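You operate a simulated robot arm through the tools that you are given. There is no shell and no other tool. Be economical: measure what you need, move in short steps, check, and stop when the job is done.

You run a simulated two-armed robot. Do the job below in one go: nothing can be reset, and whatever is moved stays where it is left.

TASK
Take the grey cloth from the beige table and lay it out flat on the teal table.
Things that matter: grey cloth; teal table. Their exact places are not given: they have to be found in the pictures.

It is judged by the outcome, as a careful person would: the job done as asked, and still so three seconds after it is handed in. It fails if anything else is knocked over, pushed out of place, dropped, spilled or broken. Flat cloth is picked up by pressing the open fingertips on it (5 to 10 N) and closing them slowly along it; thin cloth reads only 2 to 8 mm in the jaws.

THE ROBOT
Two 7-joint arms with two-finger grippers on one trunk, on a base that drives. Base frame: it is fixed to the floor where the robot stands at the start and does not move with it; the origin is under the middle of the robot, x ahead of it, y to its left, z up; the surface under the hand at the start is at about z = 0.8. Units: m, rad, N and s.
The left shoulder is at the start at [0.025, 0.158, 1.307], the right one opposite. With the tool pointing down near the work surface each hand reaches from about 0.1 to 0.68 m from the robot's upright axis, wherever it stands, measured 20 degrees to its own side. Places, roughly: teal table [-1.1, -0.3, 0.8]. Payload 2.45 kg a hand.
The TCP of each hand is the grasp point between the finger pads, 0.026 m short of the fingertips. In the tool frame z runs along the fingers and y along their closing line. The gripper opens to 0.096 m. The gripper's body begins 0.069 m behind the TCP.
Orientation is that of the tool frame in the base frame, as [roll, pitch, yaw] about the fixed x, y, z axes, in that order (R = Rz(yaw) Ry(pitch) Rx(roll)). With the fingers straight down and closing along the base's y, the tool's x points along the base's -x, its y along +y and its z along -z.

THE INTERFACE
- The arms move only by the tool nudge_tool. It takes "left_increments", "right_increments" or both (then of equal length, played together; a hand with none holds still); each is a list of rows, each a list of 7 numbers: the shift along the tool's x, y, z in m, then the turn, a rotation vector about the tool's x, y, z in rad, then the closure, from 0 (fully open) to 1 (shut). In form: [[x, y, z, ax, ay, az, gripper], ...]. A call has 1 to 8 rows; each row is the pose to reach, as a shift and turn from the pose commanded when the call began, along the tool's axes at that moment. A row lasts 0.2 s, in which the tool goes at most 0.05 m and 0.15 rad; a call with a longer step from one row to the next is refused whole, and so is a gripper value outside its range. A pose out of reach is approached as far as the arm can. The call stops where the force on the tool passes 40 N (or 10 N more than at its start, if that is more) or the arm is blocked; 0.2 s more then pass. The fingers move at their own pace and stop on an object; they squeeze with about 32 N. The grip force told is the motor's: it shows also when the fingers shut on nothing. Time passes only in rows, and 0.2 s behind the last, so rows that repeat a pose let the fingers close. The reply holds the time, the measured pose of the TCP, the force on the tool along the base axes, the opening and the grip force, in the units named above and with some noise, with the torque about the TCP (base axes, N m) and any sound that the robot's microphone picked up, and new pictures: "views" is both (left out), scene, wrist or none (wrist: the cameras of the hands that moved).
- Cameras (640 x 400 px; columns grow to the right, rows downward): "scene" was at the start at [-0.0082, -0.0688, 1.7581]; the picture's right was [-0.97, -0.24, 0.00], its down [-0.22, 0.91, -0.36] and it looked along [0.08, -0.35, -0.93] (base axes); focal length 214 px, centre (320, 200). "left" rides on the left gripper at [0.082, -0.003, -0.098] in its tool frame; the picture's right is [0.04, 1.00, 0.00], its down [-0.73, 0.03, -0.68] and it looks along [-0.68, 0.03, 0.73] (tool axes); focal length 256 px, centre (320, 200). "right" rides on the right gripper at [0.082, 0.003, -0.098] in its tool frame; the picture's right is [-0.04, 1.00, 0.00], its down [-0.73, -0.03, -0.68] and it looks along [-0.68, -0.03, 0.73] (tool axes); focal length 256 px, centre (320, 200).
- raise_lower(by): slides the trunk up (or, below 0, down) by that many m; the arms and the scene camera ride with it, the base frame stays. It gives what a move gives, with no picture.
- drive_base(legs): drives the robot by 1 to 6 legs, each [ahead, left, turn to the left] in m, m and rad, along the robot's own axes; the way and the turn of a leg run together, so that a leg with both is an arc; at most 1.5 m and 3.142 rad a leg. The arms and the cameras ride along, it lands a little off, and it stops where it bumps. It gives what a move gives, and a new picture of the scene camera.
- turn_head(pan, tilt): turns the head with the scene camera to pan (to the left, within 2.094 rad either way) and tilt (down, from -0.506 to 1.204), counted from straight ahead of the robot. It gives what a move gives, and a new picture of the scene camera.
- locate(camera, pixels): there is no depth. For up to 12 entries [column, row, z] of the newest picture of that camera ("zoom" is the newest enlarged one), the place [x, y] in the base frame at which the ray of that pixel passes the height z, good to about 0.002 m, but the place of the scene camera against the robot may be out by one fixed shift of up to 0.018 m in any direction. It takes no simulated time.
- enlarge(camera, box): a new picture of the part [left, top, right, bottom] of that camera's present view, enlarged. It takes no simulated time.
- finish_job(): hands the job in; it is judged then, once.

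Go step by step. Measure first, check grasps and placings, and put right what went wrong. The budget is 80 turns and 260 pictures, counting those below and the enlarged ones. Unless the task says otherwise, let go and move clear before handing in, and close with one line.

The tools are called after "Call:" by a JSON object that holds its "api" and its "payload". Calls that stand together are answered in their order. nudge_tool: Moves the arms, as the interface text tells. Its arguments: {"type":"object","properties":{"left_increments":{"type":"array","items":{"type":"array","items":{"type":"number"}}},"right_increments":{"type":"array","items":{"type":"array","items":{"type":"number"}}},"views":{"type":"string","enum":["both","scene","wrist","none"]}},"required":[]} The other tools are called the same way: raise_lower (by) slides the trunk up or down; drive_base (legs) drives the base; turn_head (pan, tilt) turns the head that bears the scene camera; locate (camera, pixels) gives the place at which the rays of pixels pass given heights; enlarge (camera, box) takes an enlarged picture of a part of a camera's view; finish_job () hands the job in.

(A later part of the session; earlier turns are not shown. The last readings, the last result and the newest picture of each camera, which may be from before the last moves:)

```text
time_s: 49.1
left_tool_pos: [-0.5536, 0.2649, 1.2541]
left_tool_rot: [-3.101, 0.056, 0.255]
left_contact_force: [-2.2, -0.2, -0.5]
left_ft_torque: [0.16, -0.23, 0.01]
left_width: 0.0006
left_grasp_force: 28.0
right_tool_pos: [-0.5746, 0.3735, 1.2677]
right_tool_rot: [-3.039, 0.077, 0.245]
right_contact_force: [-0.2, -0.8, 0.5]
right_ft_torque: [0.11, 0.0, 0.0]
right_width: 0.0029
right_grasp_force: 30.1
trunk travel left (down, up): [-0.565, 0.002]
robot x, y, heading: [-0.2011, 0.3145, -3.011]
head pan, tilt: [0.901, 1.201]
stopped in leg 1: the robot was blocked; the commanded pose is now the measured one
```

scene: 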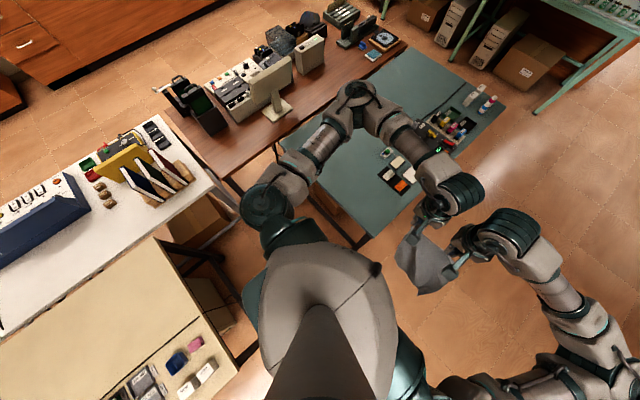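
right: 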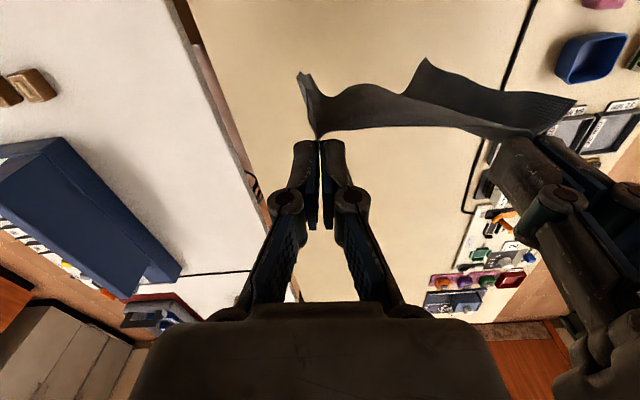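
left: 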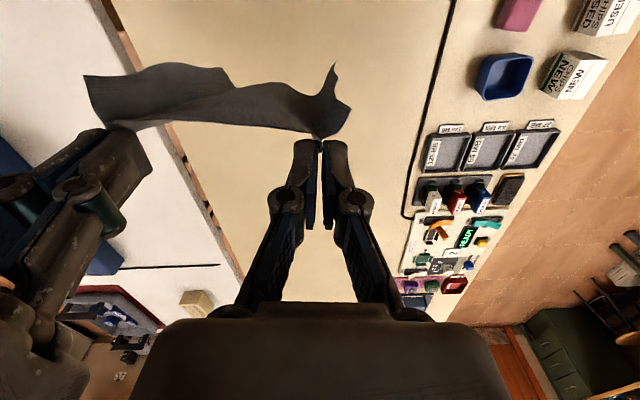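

The tool readings show the robot swaying: roll changes by about ±0.06 and y by about 0.1. I'll let it settle and read again.

Call:
{"api": "nudge_tool", "payload": {"left_increments": [[0, 0, 0, 0, 0, 0, 1], [0, 0, 0, 0, 0, 0, 1], [0, 0, 0, 0, 0, 0, 1], [0, 0, 0, 0, 0, 0, 1], [0, 0, 0, 0, 0, 0, 1], [0, 0, 0, 0, 0, 0, 1], [0, 0, 0, 0, 0, 0, 1], [0, 0, 0, 0, 0, 0, 1]], "right_increments": [[0, 0, 0, 0, 0, 0, 1], [0, 0, 0, 0, 0, 0, 1], [0, 0, 0, 0, 0, 0, 1], [0, 0, 0, 0, 0, 0, 1], [0, 0, 0, 0, 0, 0, 1], [0, 0, 0, 0, 0, 0, 1], [0, 0, 0, 0, 0, 0, 1], [0, 0, 0, 0, 0, 0, 1]], "views": "none"}}

Call:
{"api": "nudge_tool", "payload": {"left_increments": [[0, 0, 0, 0, 0, 0, 1], [0, 0, 0, 0, 0, 0, 1], [0, 0, 0, 0, 0, 0, 1], [0, 0, 0, 0, 0, 0, 1], [0, 0, 0, 0, 0, 0, 1], [0, 0, 0, 0, 0, 0, 1], [0, 0, 0, 0, 0, 0, 1], [0, 0, 0, 0, 0, 0, 1]], "right_increments": [[0, 0, 0, 0, 0, 0, 1], [0, 0, 0, 0, 0, 0, 1], [0, 0, 0, 0, 0, 0, 1], [0, 0, 0, 0, 0, 0, 1], [0, 0, 0, 0, 0, 0, 1], [0, 0, 0, 0, 0, 0, 1], [0, 0, 0, 0, 0, 0, 1], [0, 0, 0, 0, 0, 0, 1]], "views": "wrist"}}

```text
time_s: 50.3
left_tool_pos: [-0.5115, 0.1926, 1.2635]
left_tool_rot: [-3.043, 0.08, 0.265]
left_contact_force: [-1.4, -0.3, -0.6]
left_ft_torque: [0.13, -0.08, -0.01]
left_width: 0.0021
left_grasp_force: 29.3
right_tool_pos: [-0.5323, 0.3027, 1.2836]
right_tool_rot: [-2.98, 0.105, 0.259]
right_contact_force: [1.2, -4.0, 0.6]
right_ft_torque: [0.1, 0.05, 0.01]
right_width: 0.0022
right_grasp_force: 29.3
trunk travel left (down, up): [-0.565, 0.002]
robot x, y, heading: [-0.2019, 0.3016, -3.016]
head pan, tilt: [0.901, 1.201]
stopped in row 5 (right hand): the arm was blocked; the commanded pose is now the measured one
```

```text
time_s: 51.4
left_tool_pos: [-0.502, 0.1535, 1.2621]
left_tool_rot: [-3.012, 0.077, 0.267]
left_contact_force: [-1.8, 1.9, 0.0]
left_ft_torque: [0.08, -0.08, 0.06]
left_width: 0.002
left_grasp_force: 32.1
right_tool_pos: [-0.5241, 0.2637, 1.287]
right_tool_rot: [-2.94, 0.108, 0.261]
right_contact_force: [0.4, -1.5, -0.6]
right_ft_torque: [-0.14, 0.07, 0.03]
right_width: 0.0028
right_grasp_force: 36.4
trunk travel left (down, up): [-0.565, 0.002]
robot x, y, heading: [-0.2027, 0.2992, -3.005]
head pan, tilt: [0.901, 1.201]
stopped in row 5 (right hand): the arm was blocked; the commanded pose is now the measured one
```

right: 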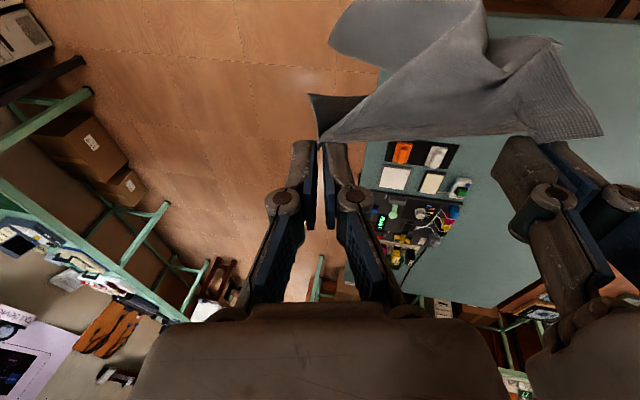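
left: 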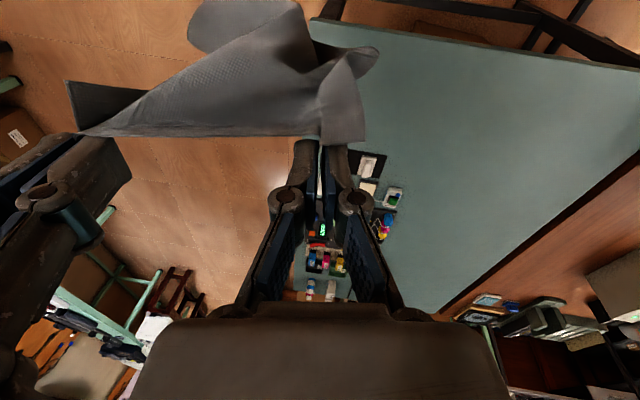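

The hands have drifted toward -y and tilted (right roll -2.94), with "arm blocked" reports. I need to see what the arms are doing.

Call:
{"api": "turn_head", "payload": {"pan": 0.0, "tilt": 0.8}}

Call:
{"api": "turn_head", "payload": {"pan": -1.2, "tilt": 0.9}}

```text
time_s: 52.6
left_tool_pos: [-0.5144, 0.1827, 1.259]
left_tool_rot: [-3.038, 0.072, 0.259]
left_contact_force: [-1.6, 1.5, 0.4]
left_ft_torque: [0.08, -0.06, 0.03]
left_width: 0.0008
left_grasp_force: 31.3
right_tool_pos: [-0.5332, 0.2938, 1.2815]
right_tool_rot: [-2.961, 0.102, 0.249]
right_contact_force: [2.0, -2.8, 0.0]
right_ft_torque: [-0.09, 0.06, -0.02]
right_width: 0.0015
right_grasp_force: 34.4
trunk travel left (down, up): [-0.565, 0.002]
robot x, y, heading: [-0.1959, 0.2996, -3.018]
head pan, tilt: [0.0, 0.799]
```

scene: 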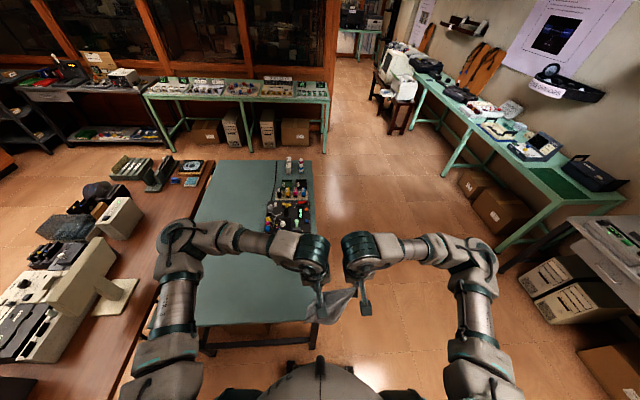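

```text
time_s: 54.0
left_tool_pos: [-0.5232, 0.3012, 1.2663]
left_tool_rot: [-3.112, 0.088, 0.249]
left_contact_force: [0.3, 3.7, 1.8]
left_ft_torque: [-0.09, 0.13, -0.02]
left_width: 0.0003
left_grasp_force: 28.7
right_tool_pos: [-0.5481, 0.4124, 1.2772]
right_tool_rot: [-3.043, 0.115, 0.24]
right_contact_force: [-0.4, -1.4, 0.0]
right_ft_torque: [-0.1, -0.16, -0.03]
right_width: 0.0027
right_grasp_force: 35.8
trunk travel left (down, up): [-0.565, 0.002]
robot x, y, heading: [-0.2056, 0.317, -3.007]
head pan, tilt: [-1.201, 0.901]
```

scene: 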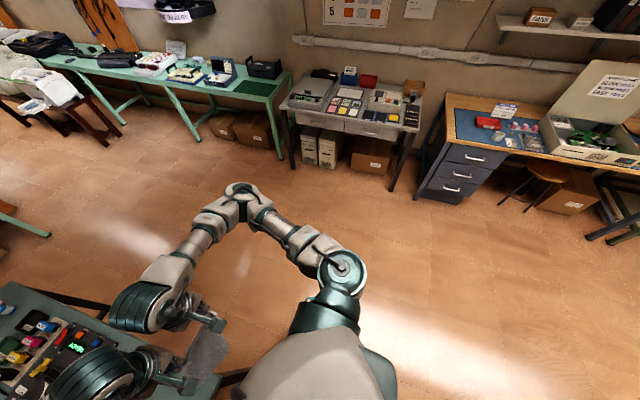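

Over time the readings show the whole robot rocking sideways with a period of about 10 s, likely because the trunk is at full height. I'll lower the trunk to bring its weight down and let it settle.

Call:
{"api": "raise_lower", "payload": {"by": -0.1}}

Call:
{"api": "raise_lower", "payload": {"by": -0.02}}

Call:
{"api": "turn_head", "payload": {"pan": 0.0, "tilt": 0.9}}

```text
time_s: 55.3
left_tool_pos: [-0.5078, 0.1876, 1.1665]
left_tool_rot: [-3.036, 0.084, 0.258]
left_contact_force: [-1.3, 1.4, 0.8]
left_ft_torque: [0.06, -0.02, 0.04]
left_width: 0.0021
left_grasp_force: 34.2
right_tool_pos: [-0.5297, 0.2967, 1.1875]
right_tool_rot: [-2.962, 0.114, 0.249]
right_contact_force: [2.1, -2.6, 1.0]
right_ft_torque: [-0.08, 0.05, 0.01]
right_width: 0.0
right_grasp_force: 29.7
trunk travel left (down, up): [-0.465, 0.102]
robot x, y, heading: [-0.2054, 0.2947, -3.01]
head pan, tilt: [-1.201, 0.901]
```

```text
time_s: 56.0
left_tool_pos: [-0.5243, 0.2907, 1.1444]
left_tool_rot: [-3.109, 0.084, 0.251]
left_contact_force: [0.9, 4.5, -0.4]
left_ft_torque: [-0.16, 0.11, 0.02]
left_width: 0.0003
left_grasp_force: 28.1
right_tool_pos: [-0.5487, 0.4003, 1.1575]
right_tool_rot: [-3.036, 0.113, 0.239]
right_contact_force: [-1.5, -0.8, -0.6]
right_ft_torque: [-0.24, -0.19, -0.01]
right_width: 0.0022
right_grasp_force: 29.2
trunk travel left (down, up): [-0.445, 0.122]
robot x, y, heading: [-0.2015, 0.3169, -3.009]
head pan, tilt: [-1.201, 0.901]
```

```text
time_s: 57.4
left_tool_pos: [-0.5087, 0.1658, 1.142]
left_tool_rot: [-3.021, 0.074, 0.263]
left_contact_force: [-1.7, 0.0, 0.3]
left_ft_torque: [0.16, -0.07, -0.01]
left_width: 0.0022
left_grasp_force: 34.2
right_tool_pos: [-0.5301, 0.2748, 1.166]
right_tool_rot: [-2.95, 0.106, 0.253]
right_contact_force: [0.5, -4.2, -0.7]
right_ft_torque: [-0.03, 0.06, -0.02]
right_width: 0.0015
right_grasp_force: 27.1
trunk travel left (down, up): [-0.445, 0.122]
robot x, y, heading: [-0.2027, 0.2945, -3.018]
head pan, tilt: [0.0, 0.901]
```

scene: 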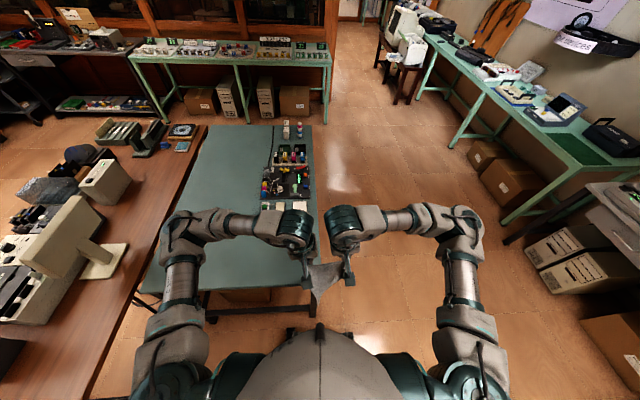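

The rocking really has a period of about 1.4 s and hasn't died down. I'll hold still and sample it.

Call:
{"api": "raise_lower", "payload": {"by": 0.0}}

Call:
{"api": "raise_lower", "payload": {"by": 0.0}}

Call:
{"api": "raise_lower", "payload": {"by": 0.0}}

Call:
{"api": "raise_lower", "payload": {"by": 0.0}}

Call:
{"api": "raise_lower", "payload": {"by": 0.0}}

Call:
{"api": "raise_lower", "payload": {"by": 0.0}}

```text
time_s: 57.9
left_tool_pos: [-0.524, 0.2875, 1.1472]
left_tool_rot: [-3.106, 0.086, 0.252]
left_contact_force: [-0.6, 3.8, 0.7]
left_ft_torque: [-0.1, 0.1, 0.02]
left_width: 0.0003
left_grasp_force: 28.4
right_tool_pos: [-0.5476, 0.3983, 1.1585]
right_tool_rot: [-3.037, 0.115, 0.241]
right_contact_force: [0.1, 1.1, -0.2]
right_ft_torque: [-0.21, -0.16, -0.03]
right_width: 0.0002
right_grasp_force: 27.4
trunk travel left (down, up): [-0.445, 0.122]
robot x, y, heading: [-0.2063, 0.3158, -3.01]
head pan, tilt: [0.0, 0.901]
```

```text
time_s: 58.4
left_tool_pos: [-0.5104, 0.1689, 1.1411]
left_tool_rot: [-3.023, 0.075, 0.264]
left_contact_force: [-1.7, 0.4, 0.4]
left_ft_torque: [0.17, -0.05, 0.02]
left_width: 0.0016
left_grasp_force: 29.6
right_tool_pos: [-0.5311, 0.2777, 1.1651]
right_tool_rot: [-2.954, 0.105, 0.252]
right_contact_force: [1.4, -4.5, 0.6]
right_ft_torque: [0.14, 0.09, 0.01]
right_width: 0.0002
right_grasp_force: 30.5
trunk travel left (down, up): [-0.445, 0.122]
robot x, y, heading: [-0.2036, 0.2945, -3.015]
head pan, tilt: [0.0, 0.901]
```

```text
time_s: 58.9
left_tool_pos: [-0.5242, 0.2806, 1.1439]
left_tool_rot: [-3.103, 0.084, 0.253]
left_contact_force: [0.5, 2.6, 0.7]
left_ft_torque: [-0.04, 0.05, 0.03]
left_width: 0.0001
left_grasp_force: 27.7
right_tool_pos: [-0.5483, 0.3925, 1.156]
right_tool_rot: [-3.029, 0.113, 0.241]
right_contact_force: [-1.2, -0.4, -0.8]
right_ft_torque: [-0.2, -0.19, -0.03]
right_width: 0.0014
right_grasp_force: 28.9
trunk travel left (down, up): [-0.445, 0.122]
robot x, y, heading: [-0.2037, 0.3199, -3.008]
head pan, tilt: [0.0, 0.901]
```

```text
time_s: 59.4
left_tool_pos: [-0.5127, 0.1791, 1.14]
left_tool_rot: [-3.03, 0.073, 0.258]
left_contact_force: [-2.3, 0.2, -0.1]
left_ft_torque: [0.15, -0.13, 0.05]
left_width: 0.0005
left_grasp_force: 28.5
right_tool_pos: [-0.5316, 0.2869, 1.1624]
right_tool_rot: [-2.957, 0.104, 0.252]
right_contact_force: [0.6, -2.0, -2.1]
right_ft_torque: [0.02, 0.08, -0.01]
right_width: 0.0026
right_grasp_force: 34.8
trunk travel left (down, up): [-0.445, 0.122]
robot x, y, heading: [-0.2013, 0.2969, -3.019]
head pan, tilt: [0.0, 0.901]
```

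```text
time_s: 59.9
left_tool_pos: [-0.5227, 0.2723, 1.1436]
left_tool_rot: [-3.097, 0.082, 0.255]
left_contact_force: [0.5, 3.3, 0.6]
left_ft_torque: [-0.09, 0.12, 0.03]
left_width: 0.0008
left_grasp_force: 31.8
right_tool_pos: [-0.5483, 0.3802, 1.1564]
right_tool_rot: [-3.022, 0.11, 0.242]
right_contact_force: [-1.0, -2.1, 3.0]
right_ft_torque: [-0.05, -0.11, -0.05]
right_width: 0.0026
right_grasp_force: 30.0
trunk travel left (down, up): [-0.445, 0.122]
robot x, y, heading: [-0.2024, 0.3153, -3.0]
head pan, tilt: [0.0, 0.901]
```

```text
time_s: 60.4
left_tool_pos: [-0.5139, 0.1898, 1.1401]
left_tool_rot: [-3.039, 0.073, 0.256]
left_contact_force: [-1.8, -0.6, 0.1]
left_ft_torque: [0.01, -0.09, 0.0]
left_width: 0.0
left_grasp_force: 29.3
right_tool_pos: [-0.5334, 0.2991, 1.1611]
right_tool_rot: [-2.968, 0.102, 0.247]
right_contact_force: [-2.4, -3.3, 0.0]
right_ft_torque: [0.01, 0.12, 0.0]
right_width: 0.0018
right_grasp_force: 28.4
trunk travel left (down, up): [-0.445, 0.122]
robot x, y, heading: [-0.2021, 0.2966, -3.019]
head pan, tilt: [0.0, 0.901]
```

It rocks with a 1 s period and is decaying, so I'll wait it out. Short, gentle drive legs afterwards should keep it down.

Call:
{"api": "raise_lower", "payload": {"by": 0.0}}

Call:
{"api": "raise_lower", "payload": {"by": 0.0}}

Call:
{"api": "raise_lower", "payload": {"by": 0.0}}

Call:
{"api": "raise_lower", "payload": {"by": 0.0}}

Call:
{"api": "raise_lower", "payload": {"by": 0.0}}

Call:
{"api": "raise_lower", "payload": {"by": 0.0}}

Call:
{"api": "raise_lower", "payload": {"by": 0.0}}

Call:
{"api": "raise_lower", "payload": {"by": 0.0}}

Call:
{"api": "raise_lower", "payload": {"by": 0.0}}

Call:
{"api": "raise_lower", "payload": {"by": 0.0}}

Call:
{"api": "raise_lower", "payload": {"by": 0.0}}

Call:
{"api": "raise_lower", "payload": {"by": 0.0}}

```text
time_s: 60.9
left_tool_pos: [-0.5194, 0.2579, 1.1422]
left_tool_rot: [-3.089, 0.079, 0.257]
left_contact_force: [-0.1, 1.4, -1.1]
left_ft_torque: [0.08, 0.06, 0.01]
left_width: 0.0017
left_grasp_force: 33.0
right_tool_pos: [-0.544, 0.3683, 1.1575]
right_tool_rot: [-3.012, 0.108, 0.245]
right_contact_force: [-1.2, -3.4, -4.4]
right_ft_torque: [0.11, -0.07, -0.08]
right_width: 0.0023
right_grasp_force: 26.9
trunk travel left (down, up): [-0.445, 0.122]
robot x, y, heading: [-0.197, 0.3145, -3.002]
head pan, tilt: [0.0, 0.901]
```

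```text
time_s: 61.4
left_tool_pos: [-0.5143, 0.2026, 1.1412]
left_tool_rot: [-3.051, 0.078, 0.26]
left_contact_force: [-1.1, 2.4, 0.6]
left_ft_torque: [0.07, -0.02, 0.03]
left_width: 0.0008
left_grasp_force: 31.9
right_tool_pos: [-0.5333, 0.3131, 1.1617]
right_tool_rot: [-2.978, 0.103, 0.25]
right_contact_force: [1.5, -2.2, -0.5]
right_ft_torque: [-0.06, 0.09, -0.01]
right_width: 0.0001
right_grasp_force: 27.4
trunk travel left (down, up): [-0.445, 0.122]
robot x, y, heading: [-0.1962, 0.3031, -3.014]
head pan, tilt: [0.0, 0.901]
```

```text
time_s: 61.9
left_tool_pos: [-0.5166, 0.2438, 1.1438]
left_tool_rot: [-3.075, 0.08, 0.255]
left_contact_force: [-0.6, 1.3, 0.0]
left_ft_torque: [0.02, 0.04, 0.03]
left_width: 0.0021
left_grasp_force: 32.8
right_tool_pos: [-0.5411, 0.3548, 1.1611]
right_tool_rot: [-3.001, 0.11, 0.244]
right_contact_force: [-0.1, -0.9, 0.9]
right_ft_torque: [-0.09, 0.01, -0.02]
right_width: 0.0
right_grasp_force: 30.8
trunk travel left (down, up): [-0.445, 0.122]
robot x, y, heading: [-0.2018, 0.3098, -3.014]
head pan, tilt: [0.0, 0.901]
```

```text
time_s: 62.4
left_tool_pos: [-0.5142, 0.2188, 1.1446]
left_tool_rot: [-3.061, 0.083, 0.261]
left_contact_force: [-1.1, 1.3, 0.4]
left_ft_torque: [0.09, 0.0, 0.03]
left_width: 0.0003
left_grasp_force: 28.0
right_tool_pos: [-0.5348, 0.3286, 1.1632]
right_tool_rot: [-2.985, 0.111, 0.248]
right_contact_force: [0.5, -2.8, 0.4]
right_ft_torque: [-0.04, 0.03, -0.02]
right_width: 0.0018
right_grasp_force: 29.2
trunk travel left (down, up): [-0.445, 0.122]
robot x, y, heading: [-0.2009, 0.3093, -3.015]
head pan, tilt: [0.0, 0.901]
```

```text
time_s: 62.9
left_tool_pos: [-0.5135, 0.2278, 1.1459]
left_tool_rot: [-3.064, 0.084, 0.255]
left_contact_force: [0.2, 1.4, 0.4]
left_ft_torque: [-0.02, 0.05, 0.06]
left_width: 0.0016
left_grasp_force: 32.7
right_tool_pos: [-0.5366, 0.337, 1.1621]
right_tool_rot: [-2.99, 0.113, 0.243]
right_contact_force: [0.0, -2.8, -0.9]
right_ft_torque: [0.01, 0.08, -0.06]
right_width: 0.0006
right_grasp_force: 27.3
trunk travel left (down, up): [-0.445, 0.122]
robot x, y, heading: [-0.2052, 0.3072, -3.01]
head pan, tilt: [0.0, 0.901]
```

```text
time_s: 63.4
left_tool_pos: [-0.5154, 0.2369, 1.1464]
left_tool_rot: [-3.071, 0.088, 0.258]
left_contact_force: [0.2, 2.5, 0.7]
left_ft_torque: [0.02, 0.05, 0.03]
left_width: 0.0008
left_grasp_force: 30.0
right_tool_pos: [-0.537, 0.3453, 1.1625]
right_tool_rot: [-2.997, 0.114, 0.246]
right_contact_force: [1.1, -1.2, 0.4]
right_ft_torque: [0.02, 0.04, 0.0]
right_width: 0.0
right_grasp_force: 28.8
trunk travel left (down, up): [-0.445, 0.122]
robot x, y, heading: [-0.206, 0.3105, -3.01]
head pan, tilt: [0.0, 0.901]
```

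```text
time_s: 63.9
left_tool_pos: [-0.5105, 0.2117, 1.1456]
left_tool_rot: [-3.054, 0.086, 0.255]
left_contact_force: [-1.1, 2.0, 0.4]
left_ft_torque: [0.05, 0.03, 0.06]
left_width: 0.0019
left_grasp_force: 32.8
right_tool_pos: [-0.5339, 0.3202, 1.1651]
right_tool_rot: [-2.978, 0.112, 0.247]
right_contact_force: [-0.1, -1.9, 0.0]
right_ft_torque: [-0.04, 0.04, -0.01]
right_width: 0.0026
right_grasp_force: 34.9
trunk travel left (down, up): [-0.445, 0.122]
robot x, y, heading: [-0.204, 0.3035, -3.009]
head pan, tilt: [0.0, 0.901]
```

```text
time_s: 64.4
left_tool_pos: [-0.5168, 0.2522, 1.1468]
left_tool_rot: [-3.082, 0.088, 0.257]
left_contact_force: [0.5, 1.3, -0.2]
left_ft_torque: [0.02, 0.1, -0.01]
left_width: 0.0003
left_grasp_force: 28.1
right_tool_pos: [-0.539, 0.3619, 1.1622]
right_tool_rot: [-3.007, 0.115, 0.247]
right_contact_force: [0.7, -1.6, 3.3]
right_ft_torque: [-0.06, -0.03, -0.02]
right_width: 0.0018
right_grasp_force: 30.7
trunk travel left (down, up): [-0.445, 0.122]
robot x, y, heading: [-0.2054, 0.3157, -3.015]
head pan, tilt: [0.0, 0.901]
```

```text
time_s: 64.9
left_tool_pos: [-0.5086, 0.1946, 1.1449]
left_tool_rot: [-3.044, 0.081, 0.259]
left_contact_force: [-0.8, 2.1, 0.3]
left_ft_torque: [0.06, -0.06, 0.04]
left_width: 0.0
left_grasp_force: 29.2
right_tool_pos: [-0.5314, 0.3044, 1.1668]
right_tool_rot: [-2.968, 0.112, 0.249]
right_contact_force: [1.8, -3.2, 1.3]
right_ft_torque: [-0.03, 0.02, -0.03]
right_width: 0.0011
right_grasp_force: 33.3
trunk travel left (down, up): [-0.445, 0.122]
robot x, y, heading: [-0.2029, 0.2991, -3.009]
head pan, tilt: [0.0, 0.901]
```

```text
time_s: 65.4
left_tool_pos: [-0.5193, 0.2671, 1.1468]
left_tool_rot: [-3.091, 0.09, 0.253]
left_contact_force: [-0.8, 4.2, 0.1]
left_ft_torque: [0.02, 0.05, 0.02]
left_width: 0.0003
left_grasp_force: 29.9
right_tool_pos: [-0.5413, 0.3772, 1.1613]
right_tool_rot: [-3.02, 0.115, 0.242]
right_contact_force: [-0.2, -0.3, -0.2]
right_ft_torque: [-0.06, -0.08, -0.02]
right_width: 0.0022
right_grasp_force: 35.4
trunk travel left (down, up): [-0.445, 0.122]
robot x, y, heading: [-0.2038, 0.3166, -3.008]
head pan, tilt: [0.0, 0.901]
```

```text
time_s: 65.9
left_tool_pos: [-0.5081, 0.1827, 1.1452]
left_tool_rot: [-3.033, 0.077, 0.259]
left_contact_force: [-1.0, 1.8, -1.1]
left_ft_torque: [0.09, -0.09, 0.01]
left_width: 0.0023
left_grasp_force: 31.6
right_tool_pos: [-0.5308, 0.2919, 1.1664]
right_tool_rot: [-2.96, 0.11, 0.253]
right_contact_force: [-2.5, -2.0, -1.3]
right_ft_torque: [0.23, 0.35, 0.0]
right_width: 0.0011
right_grasp_force: 28.2
trunk travel left (down, up): [-0.445, 0.122]
robot x, y, heading: [-0.2012, 0.2936, -3.018]
head pan, tilt: [0.0, 0.901]
```

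```text
time_s: 66.4
left_tool_pos: [-0.5197, 0.2783, 1.1465]
left_tool_rot: [-3.098, 0.087, 0.25]
left_contact_force: [2.0, 3.4, 1.3]
left_ft_torque: [-0.1, 0.11, 0.04]
left_width: 0.0002
left_grasp_force: 28.4
right_tool_pos: [-0.5436, 0.3869, 1.1591]
right_tool_rot: [-3.028, 0.115, 0.239]
right_contact_force: [-0.1, -2.7, 0.1]
right_ft_torque: [-0.08, -0.1, -0.05]
right_width: 0.0005
right_grasp_force: 30.4
trunk travel left (down, up): [-0.445, 0.122]
robot x, y, heading: [-0.2056, 0.3141, -3.012]
head pan, tilt: [0.0, 0.901]
```

The amplitude isn't decaying after all; the apparent decay was sampling beat. I'll lower the trunk further to see whether a lower weight damps it.

Call:
{"api": "raise_lower", "payload": {"by": -0.08}}

Call:
{"api": "raise_lower", "payload": {"by": 0.0}}

Call:
{"api": "raise_lower", "payload": {"by": 0.0}}

Call:
{"api": "raise_lower", "payload": {"by": 0.0}}

Call:
{"api": "turn_head", "payload": {"pan": 0.6, "tilt": 1.15}}

Call:
{"api": "raise_lower", "payload": {"by": 0.0}}

Call:
{"api": "raise_lower", "payload": {"by": 0.0}}

Call:
{"api": "raise_lower", "payload": {"by": 0.0}}

Call:
{"api": "raise_lower", "payload": {"by": 0.0}}

```text
time_s: 67.5
left_tool_pos: [-0.5166, 0.2487, 1.0629]
left_tool_rot: [-3.079, 0.08, 0.253]
left_contact_force: [-0.2, 2.4, -0.2]
left_ft_torque: [0.05, 0.08, 0.0]
left_width: 0.0013
left_grasp_force: 29.0
right_tool_pos: [-0.5421, 0.3586, 1.0789]
right_tool_rot: [-3.005, 0.11, 0.246]
right_contact_force: [0.8, -3.4, -0.5]
right_ft_torque: [-0.06, -0.01, -0.05]
right_width: 0.0
right_grasp_force: 29.2
trunk travel left (down, up): [-0.365, 0.202]
robot x, y, heading: [-0.2036, 0.3139, -3.008]
head pan, tilt: [0.0, 0.901]
```

```text
time_s: 68.0
left_tool_pos: [-0.5149, 0.2192, 1.0648]
left_tool_rot: [-3.062, 0.083, 0.258]
left_contact_force: [-0.4, 1.0, -0.2]
left_ft_torque: [0.05, 0.0, 0.01]
left_width: 0.0025
left_grasp_force: 32.2
right_tool_pos: [-0.5346, 0.3298, 1.0824]
right_tool_rot: [-2.988, 0.11, 0.248]
right_contact_force: [0.5, -1.9, 0.5]
right_ft_torque: [0.08, 0.05, -0.03]
right_width: 0.0004
right_grasp_force: 31.1
trunk travel left (down, up): [-0.365, 0.202]
robot x, y, heading: [-0.2, 0.3061, -3.014]
head pan, tilt: [0.0, 0.901]
```

```text
time_s: 68.5
left_tool_pos: [-0.5132, 0.2224, 1.0652]
left_tool_rot: [-3.06, 0.083, 0.254]
left_contact_force: [-0.5, 1.5, 0.7]
left_ft_torque: [0.04, 0.03, -0.01]
left_width: 0.002
left_grasp_force: 33.2
right_tool_pos: [-0.5358, 0.331, 1.0834]
right_tool_rot: [-2.987, 0.111, 0.245]
right_contact_force: [0.7, -1.8, 0.4]
right_ft_torque: [-0.09, -0.02, -0.03]
right_width: 0.0005
right_grasp_force: 31.8
trunk travel left (down, up): [-0.365, 0.202]
robot x, y, heading: [-0.2006, 0.3003, -3.011]
head pan, tilt: [0.0, 0.901]
```

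```text
time_s: 69.0
left_tool_pos: [-0.5179, 0.2486, 1.0662]
left_tool_rot: [-3.081, 0.088, 0.255]
left_contact_force: [0.8, 2.4, 0.5]
left_ft_torque: [0.04, 0.1, 0.04]
left_width: 0.0007
left_grasp_force: 29.1
right_tool_pos: [-0.5388, 0.3597, 1.0828]
right_tool_rot: [-3.007, 0.116, 0.243]
right_contact_force: [-0.4, -2.8, 1.4]
right_ft_torque: [-0.04, -0.03, -0.02]
right_width: 0.0023
right_grasp_force: 35.7
trunk travel left (down, up): [-0.365, 0.202]
robot x, y, heading: [-0.2054, 0.3134, -3.01]
head pan, tilt: [0.0, 0.901]
```

```text
time_s: 70.0
left_tool_pos: [-0.5209, 0.2696, 1.0662]
left_tool_rot: [-3.094, 0.087, 0.252]
left_contact_force: [0.0, 3.7, -0.9]
left_ft_torque: [-0.02, 0.09, 0.03]
left_width: 0.0008
left_grasp_force: 30.4
right_tool_pos: [-0.5422, 0.3805, 1.0796]
right_tool_rot: [-3.024, 0.114, 0.241]
right_contact_force: [-0.9, -0.5, -0.7]
right_ft_torque: [-0.14, -0.06, -0.04]
right_width: 0.0004
right_grasp_force: 27.4
trunk travel left (down, up): [-0.365, 0.202]
robot x, y, heading: [-0.2051, 0.3167, -3.012]
head pan, tilt: [0.6, 1.15]
```

scene: 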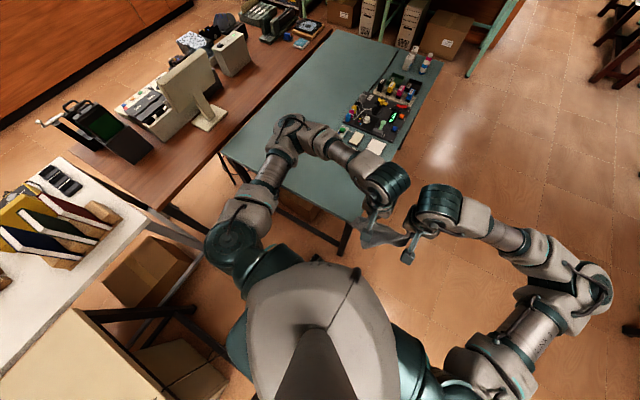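

```text
time_s: 70.5
left_tool_pos: [-0.51, 0.1799, 1.0613]
left_tool_rot: [-3.029, 0.074, 0.263]
left_contact_force: [-1.5, 1.7, -0.4]
left_ft_torque: [0.09, -0.09, -0.01]
left_width: 0.0017
left_grasp_force: 33.6
right_tool_pos: [-0.5314, 0.2878, 1.0844]
right_tool_rot: [-2.959, 0.108, 0.255]
right_contact_force: [1.6, -3.5, -0.9]
right_ft_torque: [0.0, 0.07, -0.03]
right_width: 0.0001
right_grasp_force: 28.3
trunk travel left (down, up): [-0.365, 0.202]
robot x, y, heading: [-0.2033, 0.2962, -3.012]
head pan, tilt: [0.6, 1.15]
```

```text
time_s: 71.0
left_tool_pos: [-0.5224, 0.2749, 1.0662]
left_tool_rot: [-3.099, 0.087, 0.25]
left_contact_force: [-1.2, 3.9, 0.2]
left_ft_torque: [-0.11, 0.04, 0.05]
left_width: 0.0003
left_grasp_force: 28.1
right_tool_pos: [-0.5445, 0.3868, 1.0792]
right_tool_rot: [-3.03, 0.113, 0.241]
right_contact_force: [-0.4, -0.4, 0.0]
right_ft_torque: [-0.21, -0.09, 0.01]
right_width: 0.0019
right_grasp_force: 29.3
trunk travel left (down, up): [-0.365, 0.202]
robot x, y, heading: [-0.2035, 0.3138, -3.016]
head pan, tilt: [0.6, 1.15]
```

```text
time_s: 71.5
left_tool_pos: [-0.5117, 0.1856, 1.0619]
left_tool_rot: [-3.032, 0.078, 0.262]
left_contact_force: [-1.8, -0.2, 1.1]
left_ft_torque: [0.21, -0.15, 0.01]
left_width: 0.0002
left_grasp_force: 28.9
right_tool_pos: [-0.5328, 0.2943, 1.0843]
right_tool_rot: [-2.962, 0.104, 0.252]
right_contact_force: [1.6, -3.7, -1.1]
right_ft_torque: [0.04, 0.05, -0.04]
right_width: 0.0027
right_grasp_force: 34.5
trunk travel left (down, up): [-0.365, 0.202]
robot x, y, heading: [-0.1982, 0.2966, -3.012]
head pan, tilt: [0.6, 1.15]
```

```text
time_s: 72.0
left_tool_pos: [-0.5185, 0.2596, 1.0648]
left_tool_rot: [-3.088, 0.08, 0.253]
left_contact_force: [-0.4, 3.0, -0.2]
left_ft_torque: [-0.02, 0.1, 0.01]
left_width: 0.0017
left_grasp_force: 29.8
right_tool_pos: [-0.544, 0.3691, 1.0783]
right_tool_rot: [-3.016, 0.11, 0.242]
right_contact_force: [1.1, -1.6, -1.1]
right_ft_torque: [-0.1, -0.05, -0.09]
right_width: 0.0003
right_grasp_force: 30.7
trunk travel left (down, up): [-0.365, 0.202]
robot x, y, heading: [-0.2002, 0.3145, -3.009]
head pan, tilt: [0.6, 1.15]
```

It decays only slowly. The aisle floor to my left looks clear, so I'll test a short strafe.

Call:
{"api": "drive_base", "payload": {"legs": [[0, 0.08, 0]]}}

```text
time_s: 73.1
left_tool_pos: [-0.5078, 0.168, 1.0653]
left_tool_rot: [-3.081, 0.082, 0.252]
left_contact_force: [-0.5, 2.9, 0.1]
left_ft_torque: [-0.03, 0.03, 0.07]
left_width: 0.0012
left_grasp_force: 28.9
right_tool_pos: [-0.5318, 0.2792, 1.0808]
right_tool_rot: [-3.01, 0.111, 0.242]
right_contact_force: [0.3, -0.5, -0.3]
right_ft_torque: [-0.09, -0.06, -0.07]
right_width: 0.0002
right_grasp_force: 27.3
trunk travel left (down, up): [-0.365, 0.202]
robot x, y, heading: [-0.1935, 0.2271, -3.012]
head pan, tilt: [0.6, 1.15]
```

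scene: 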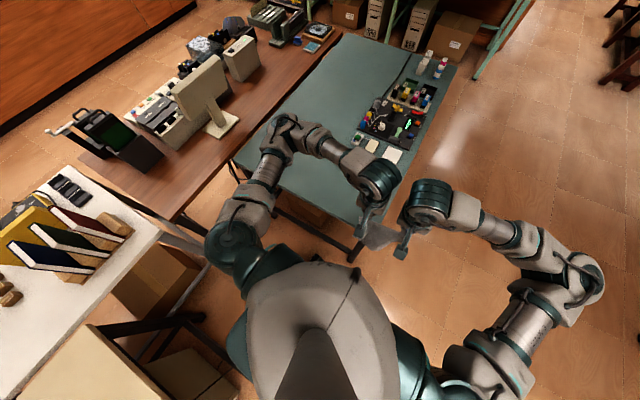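

That worked. Continuing in short legs.

Call:
{"api": "drive_base", "payload": {"legs": [[0, 0.1, 0]]}}

Call:
{"api": "drive_base", "payload": {"legs": [[0.01, 0.1, 0]]}}

```text
time_s: 74.2
left_tool_pos: [-0.4926, 0.0765, 1.0667]
left_tool_rot: [-3.081, 0.085, 0.251]
left_contact_force: [-0.9, 2.9, 0.2]
left_ft_torque: [0.03, 0.06, -0.01]
left_width: 0.0006
left_grasp_force: 28.4
right_tool_pos: [-0.515, 0.1861, 1.0826]
right_tool_rot: [-3.01, 0.114, 0.242]
right_contact_force: [0.2, -1.6, 0.7]
right_ft_torque: [-0.11, -0.04, -0.01]
right_width: 0.0014
right_grasp_force: 30.2
trunk travel left (down, up): [-0.365, 0.202]
robot x, y, heading: [-0.1807, 0.1353, -3.01]
head pan, tilt: [0.6, 1.15]
```

scene: 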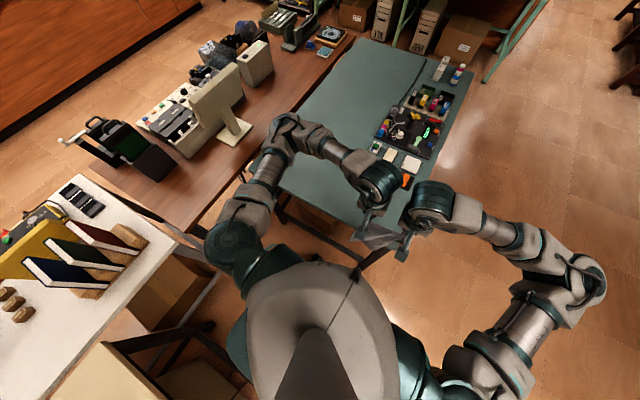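

```text
time_s: 75.4
left_tool_pos: [-0.4913, 0.0015, 1.0675]
left_tool_rot: [-3.096, 0.089, 0.247]
left_contact_force: [0.6, 1.2, 1.4]
left_ft_torque: [-0.19, 0.01, 0.03]
left_width: 0.0004
left_grasp_force: 26.7
right_tool_pos: [-0.5138, 0.1115, 1.0804]
right_tool_rot: [-3.023, 0.117, 0.235]
right_contact_force: [0.7, -3.4, -0.1]
right_ft_torque: [-0.17, -0.09, -0.05]
right_width: 0.0016
right_grasp_force: 29.1
trunk travel left (down, up): [-0.365, 0.202]
robot x, y, heading: [-0.1763, 0.0433, -3.014]
head pan, tilt: [0.6, 1.15]
```

scene: 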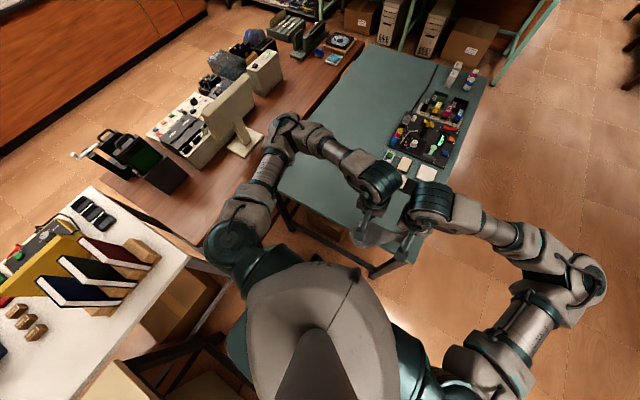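

The base moves fine in short legs and now stands at y≈0.04. I'll check the gap between the left elbow and the monitor, and the free area on the teal table.

Call:
{"api": "locate", "payload": {"camera": "scene", "pixels": [[275, 130, 1.1], [265, 170, 1.15], [255, 140, 0.8], [245, 85, 1.1], [225, 120, 1.05], [395, 155, 0.82], [385, 180, 0.8], [415, 185, 0.8]]}}

Call:
{"api": "enlarge", "payload": {"camera": "scene", "box": [200, 30, 500, 290]}}

```text
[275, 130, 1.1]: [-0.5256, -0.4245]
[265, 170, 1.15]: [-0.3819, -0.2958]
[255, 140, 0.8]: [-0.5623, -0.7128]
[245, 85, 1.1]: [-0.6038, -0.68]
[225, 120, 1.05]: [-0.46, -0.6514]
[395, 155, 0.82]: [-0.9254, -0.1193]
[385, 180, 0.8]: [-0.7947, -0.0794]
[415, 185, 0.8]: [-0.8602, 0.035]
```

```text
1.54 times, centred on (350, 160) of scene
```

zoom: 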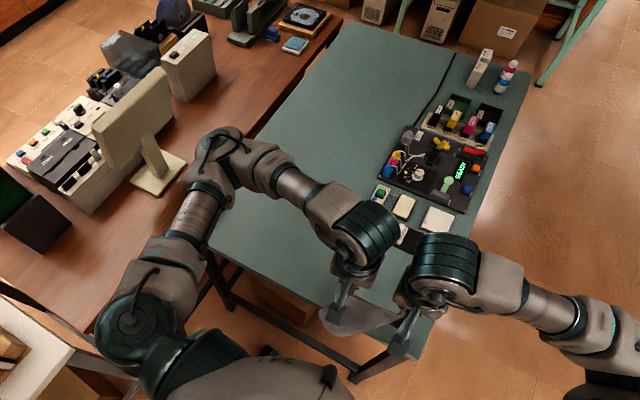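

The elbow has about 0.2 m to the monitor, and the free teal area lies at y < -0.1. Both tools are tilted (right by about 0.15 rad), so I'll first straighten them to vertical and raise them a little.

Call:
{"api": "nudge_tool", "payload": {"left_increments": [[0, 0, -0.01, -0.025, 0.028, 0, 1], [0, 0, -0.02, -0.05, 0.056, 0, 1], [0, 0, -0.03, -0.073, 0.083, 0, 1], [0, 0, -0.03, -0.073, 0.083, 0, 1]], "right_increments": [[0, 0, -0.005, -0.05, 0.038, 0, 1], [0, 0, -0.01, -0.1, 0.075, 0, 1], [0, 0, -0.015, -0.15, 0.112, 0, 1], [0, 0, -0.015, -0.15, 0.112, 0, 1]], "views": "none"}}

Call:
{"api": "raise_lower", "payload": {"by": 0.0}}

Call:
{"api": "raise_lower", "payload": {"by": 0.0}}

Call:
{"api": "raise_lower", "payload": {"by": 0.0}}

```text
time_s: 76.4
left_tool_pos: [-0.4796, -0.0174, 1.0996]
left_tool_rot: [3.135, 0.005, 0.243]
left_contact_force: [0.6, -0.1, 1.1]
left_ft_torque: [-0.01, 0.03, 0.03]
left_width: 0.0014
left_grasp_force: 29.5
right_tool_pos: [-0.5073, 0.0919, 1.0996]
right_tool_rot: [3.129, 0.008, 0.23]
right_contact_force: [-0.3, 0.4, 1.2]
right_ft_torque: [-0.02, -0.05, -0.03]
right_width: 0.0002
right_grasp_force: 29.0
trunk travel left (down, up): [-0.365, 0.202]
robot x, y, heading: [-0.1796, 0.044, -3.012]
head pan, tilt: [0.6, 1.15]
```

```text
time_s: 76.9
left_tool_pos: [-0.4788, -0.0436, 1.0965]
left_tool_rot: [-3.127, 0.005, 0.247]
left_contact_force: [-0.8, -0.7, 0.7]
left_ft_torque: [0.0, -0.02, 0.0]
left_width: 0.0016
left_grasp_force: 29.6
right_tool_pos: [-0.5036, 0.0672, 1.1004]
right_tool_rot: [-3.131, 0.006, 0.232]
right_contact_force: [1.4, -1.0, -0.5]
right_ft_torque: [-0.03, 0.01, -0.04]
right_width: 0.0
right_grasp_force: 30.5
trunk travel left (down, up): [-0.365, 0.202]
robot x, y, heading: [-0.1769, 0.041, -3.013]
head pan, tilt: [0.6, 1.15]
```

```text
time_s: 77.4
left_tool_pos: [-0.4779, -0.0466, 1.0973]
left_tool_rot: [-3.127, 0.005, 0.248]
left_contact_force: [-0.2, 1.0, -0.7]
left_ft_torque: [0.03, 0.01, 0.01]
left_width: 0.0005
left_grasp_force: 27.7
right_tool_pos: [-0.5035, 0.0624, 1.1007]
right_tool_rot: [-3.131, 0.004, 0.233]
right_contact_force: [0.3, -1.0, -0.1]
right_ft_torque: [0.05, 0.0, -0.06]
right_width: 0.0025
right_grasp_force: 29.9
trunk travel left (down, up): [-0.365, 0.202]
robot x, y, heading: [-0.1799, 0.0382, -3.013]
head pan, tilt: [0.6, 1.15]
```

```text
time_s: 77.9
left_tool_pos: [-0.4829, -0.0139, 1.0985]
left_tool_rot: [3.132, 0.008, 0.244]
left_contact_force: [-0.5, 0.8, 0.4]
left_ft_torque: [-0.03, 0.05, -0.01]
left_width: 0.0019
left_grasp_force: 29.5
right_tool_pos: [-0.5072, 0.0949, 1.0995]
right_tool_rot: [3.131, 0.007, 0.229]
right_contact_force: [-1.4, 1.9, 0.5]
right_ft_torque: [-0.03, -0.06, -0.01]
right_width: 0.0005
right_grasp_force: 29.0
trunk travel left (down, up): [-0.365, 0.202]
robot x, y, heading: [-0.1796, 0.0474, -3.01]
head pan, tilt: [0.6, 1.15]
```

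The tools are vertical, the rocking is down to about ±0.016, and the cloth still hangs between the hands. I'll reach forward over the free part of the teal table, and view.

Call:
{"api": "nudge_tool", "payload": {"left_increments": [[-0.02, 0.01, 0, 0, 0, 0, 1], [-0.05, 0.03, 0, 0, 0, 0, 1], [-0.08, 0.055, 0, 0, 0, 0, 1], [-0.11, 0.075, 0, 0, 0, 0, 1], [-0.14, 0.09, 0, 0, 0, 0, 1], [-0.155, 0.1, 0, 0, 0, 0, 1], [-0.16, 0.1, 0, 0, 0, 0, 1]], "right_increments": [[-0.02, 0.01, 0, 0, 0, 0, 1], [-0.05, 0.03, 0, 0, 0, 0, 1], [-0.08, 0.055, 0, 0, 0, 0, 1], [-0.11, 0.075, 0, 0, 0, 0, 1], [-0.14, 0.09, 0, 0, 0, 0, 1], [-0.155, 0.1, 0, 0, 0, 0, 1], [-0.16, 0.1, 0, 0, 0, 0, 1]], "views": "both"}}

```text
time_s: 79.7
left_tool_pos: [-0.6085, -0.1358, 1.1054]
left_tool_rot: [3.117, 0.016, 0.244]
left_contact_force: [0.2, 2.5, 0.3]
left_ft_torque: [-0.12, 0.04, -0.02]
left_width: 0.0015
left_grasp_force: 29.5
right_tool_pos: [-0.6351, -0.0252, 1.1055]
right_tool_rot: [3.111, 0.014, 0.228]
right_contact_force: [-0.8, 0.0, 1.0]
right_ft_torque: [-0.13, -0.2, -0.06]
right_width: 0.0005
right_grasp_force: 28.0
trunk travel left (down, up): [-0.365, 0.202]
robot x, y, heading: [-0.1803, 0.0426, -3.014]
head pan, tilt: [0.6, 1.15]
stopped in row 7 (left hand): the arm was blocked; the commanded pose is now the measured one
```

scene: 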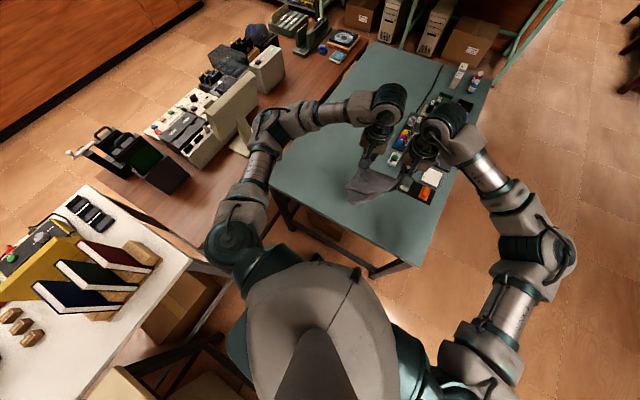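
right: 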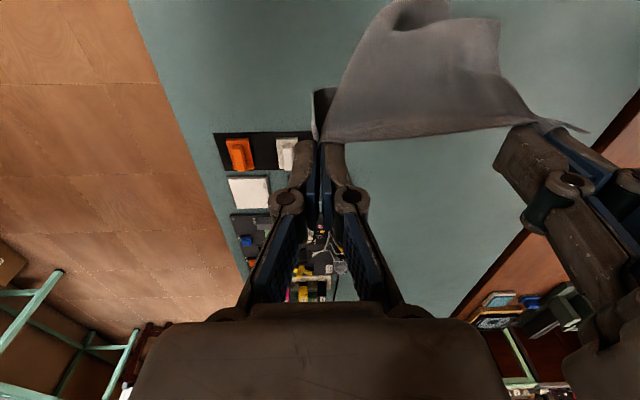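
left: 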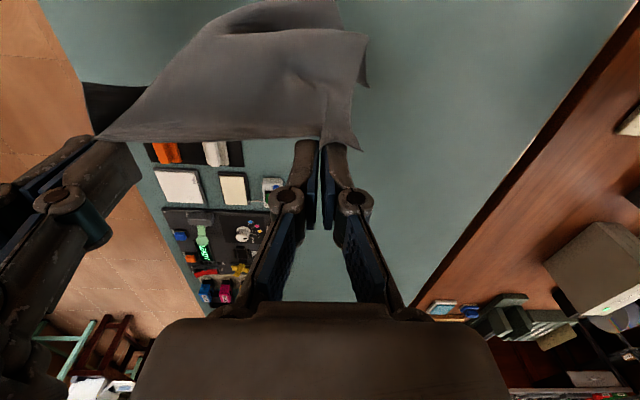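

The stop may come from the rocking, but the left elbow near (268,125) must not be touching the monitor. Zooming in there.

Call:
{"api": "enlarge", "payload": {"camera": "scene", "box": [180, 60, 320, 200]}}

Call:
{"api": "raise_lower", "payload": {"by": 0.0}}

Call:
{"api": "raise_lower", "payload": {"by": 0.0}}

Call:
{"api": "raise_lower", "payload": {"by": 0.0}}

Call:
{"api": "raise_lower", "payload": {"by": 0.0}}

Call:
{"api": "raise_lower", "payload": {"by": 0.0}}

```text
2.86 times, centred on (250, 130) of scene
```

zoom: 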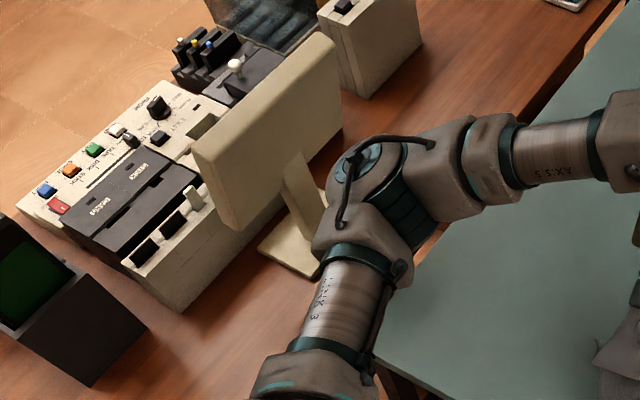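

```text
time_s: 80.2
left_tool_pos: [-0.6003, -0.2043, 1.0971]
left_tool_rot: [-3.12, 0.007, 0.253]
left_contact_force: [-1.5, 0.1, -0.4]
left_ft_torque: [0.18, 0.01, 0.02]
left_width: 0.0023
left_grasp_force: 34.4
right_tool_pos: [-0.6257, -0.0934, 1.1036]
right_tool_rot: [-3.125, 0.007, 0.238]
right_contact_force: [2.0, -2.0, 0.6]
right_ft_torque: [0.07, 0.19, -0.02]
right_width: 0.0016
right_grasp_force: 28.8
trunk travel left (down, up): [-0.365, 0.202]
robot x, y, heading: [-0.1744, 0.0309, -3.01]
head pan, tilt: [0.6, 1.15]
```

```text
time_s: 80.7
left_tool_pos: [-0.61, -0.1212, 1.1057]
left_tool_rot: [3.109, 0.014, 0.241]
left_contact_force: [-0.3, 2.7, 0.8]
left_ft_torque: [-0.07, 0.06, 0.0]
left_width: 0.0005
left_grasp_force: 29.9
right_tool_pos: [-0.6388, -0.0109, 1.1042]
right_tool_rot: [3.101, 0.014, 0.23]
right_contact_force: [-2.2, -0.5, -0.7]
right_ft_torque: [-0.12, -0.19, -0.04]
right_width: 0.0029
right_grasp_force: 34.3
trunk travel left (down, up): [-0.365, 0.202]
robot x, y, heading: [-0.1779, 0.0441, -3.014]
head pan, tilt: [0.6, 1.15]
```

```text
time_s: 81.2
left_tool_pos: [-0.5995, -0.2062, 1.0957]
left_tool_rot: [-3.116, 0.006, 0.253]
left_contact_force: [-0.4, -1.7, 0.6]
left_ft_torque: [0.25, 0.01, 0.05]
left_width: 0.0009
left_grasp_force: 30.2
right_tool_pos: [-0.6257, -0.0967, 1.1023]
right_tool_rot: [-3.12, 0.006, 0.237]
right_contact_force: [2.4, -2.4, 0.4]
right_ft_torque: [0.08, 0.16, 0.0]
right_width: 0.0008
right_grasp_force: 30.4
trunk travel left (down, up): [-0.365, 0.202]
robot x, y, heading: [-0.1737, 0.0293, -3.011]
head pan, tilt: [0.6, 1.15]
```

```text
time_s: 81.7
left_tool_pos: [-0.6097, -0.1275, 1.1049]
left_tool_rot: [3.112, 0.013, 0.242]
left_contact_force: [-0.8, 3.9, 0.0]
left_ft_torque: [-0.16, 0.04, 0.02]
left_width: 0.0026
left_grasp_force: 32.9
right_tool_pos: [-0.6383, -0.0181, 1.1052]
right_tool_rot: [3.106, 0.013, 0.228]
right_contact_force: [-0.9, -1.2, -0.1]
right_ft_torque: [-0.12, -0.16, -0.04]
right_width: 0.001
right_grasp_force: 29.9
trunk travel left (down, up): [-0.365, 0.202]
robot x, y, heading: [-0.1772, 0.0459, -3.017]
head pan, tilt: [0.6, 1.15]
```

```text
time_s: 82.2
left_tool_pos: [-0.6014, -0.189, 1.0986]
left_tool_rot: [-3.127, 0.007, 0.248]
left_contact_force: [0.7, -1.3, -0.4]
left_ft_torque: [0.12, -0.01, 0.02]
left_width: 0.0009
left_grasp_force: 32.2
right_tool_pos: [-0.6291, -0.0778, 1.1033]
right_tool_rot: [-3.133, 0.009, 0.237]
right_contact_force: [0.9, -1.2, -1.5]
right_ft_torque: [0.0, 0.06, -0.04]
right_width: 0.0027
right_grasp_force: 31.6
trunk travel left (down, up): [-0.365, 0.202]
robot x, y, heading: [-0.1766, 0.0302, -3.012]
head pan, tilt: [0.6, 1.15]
```

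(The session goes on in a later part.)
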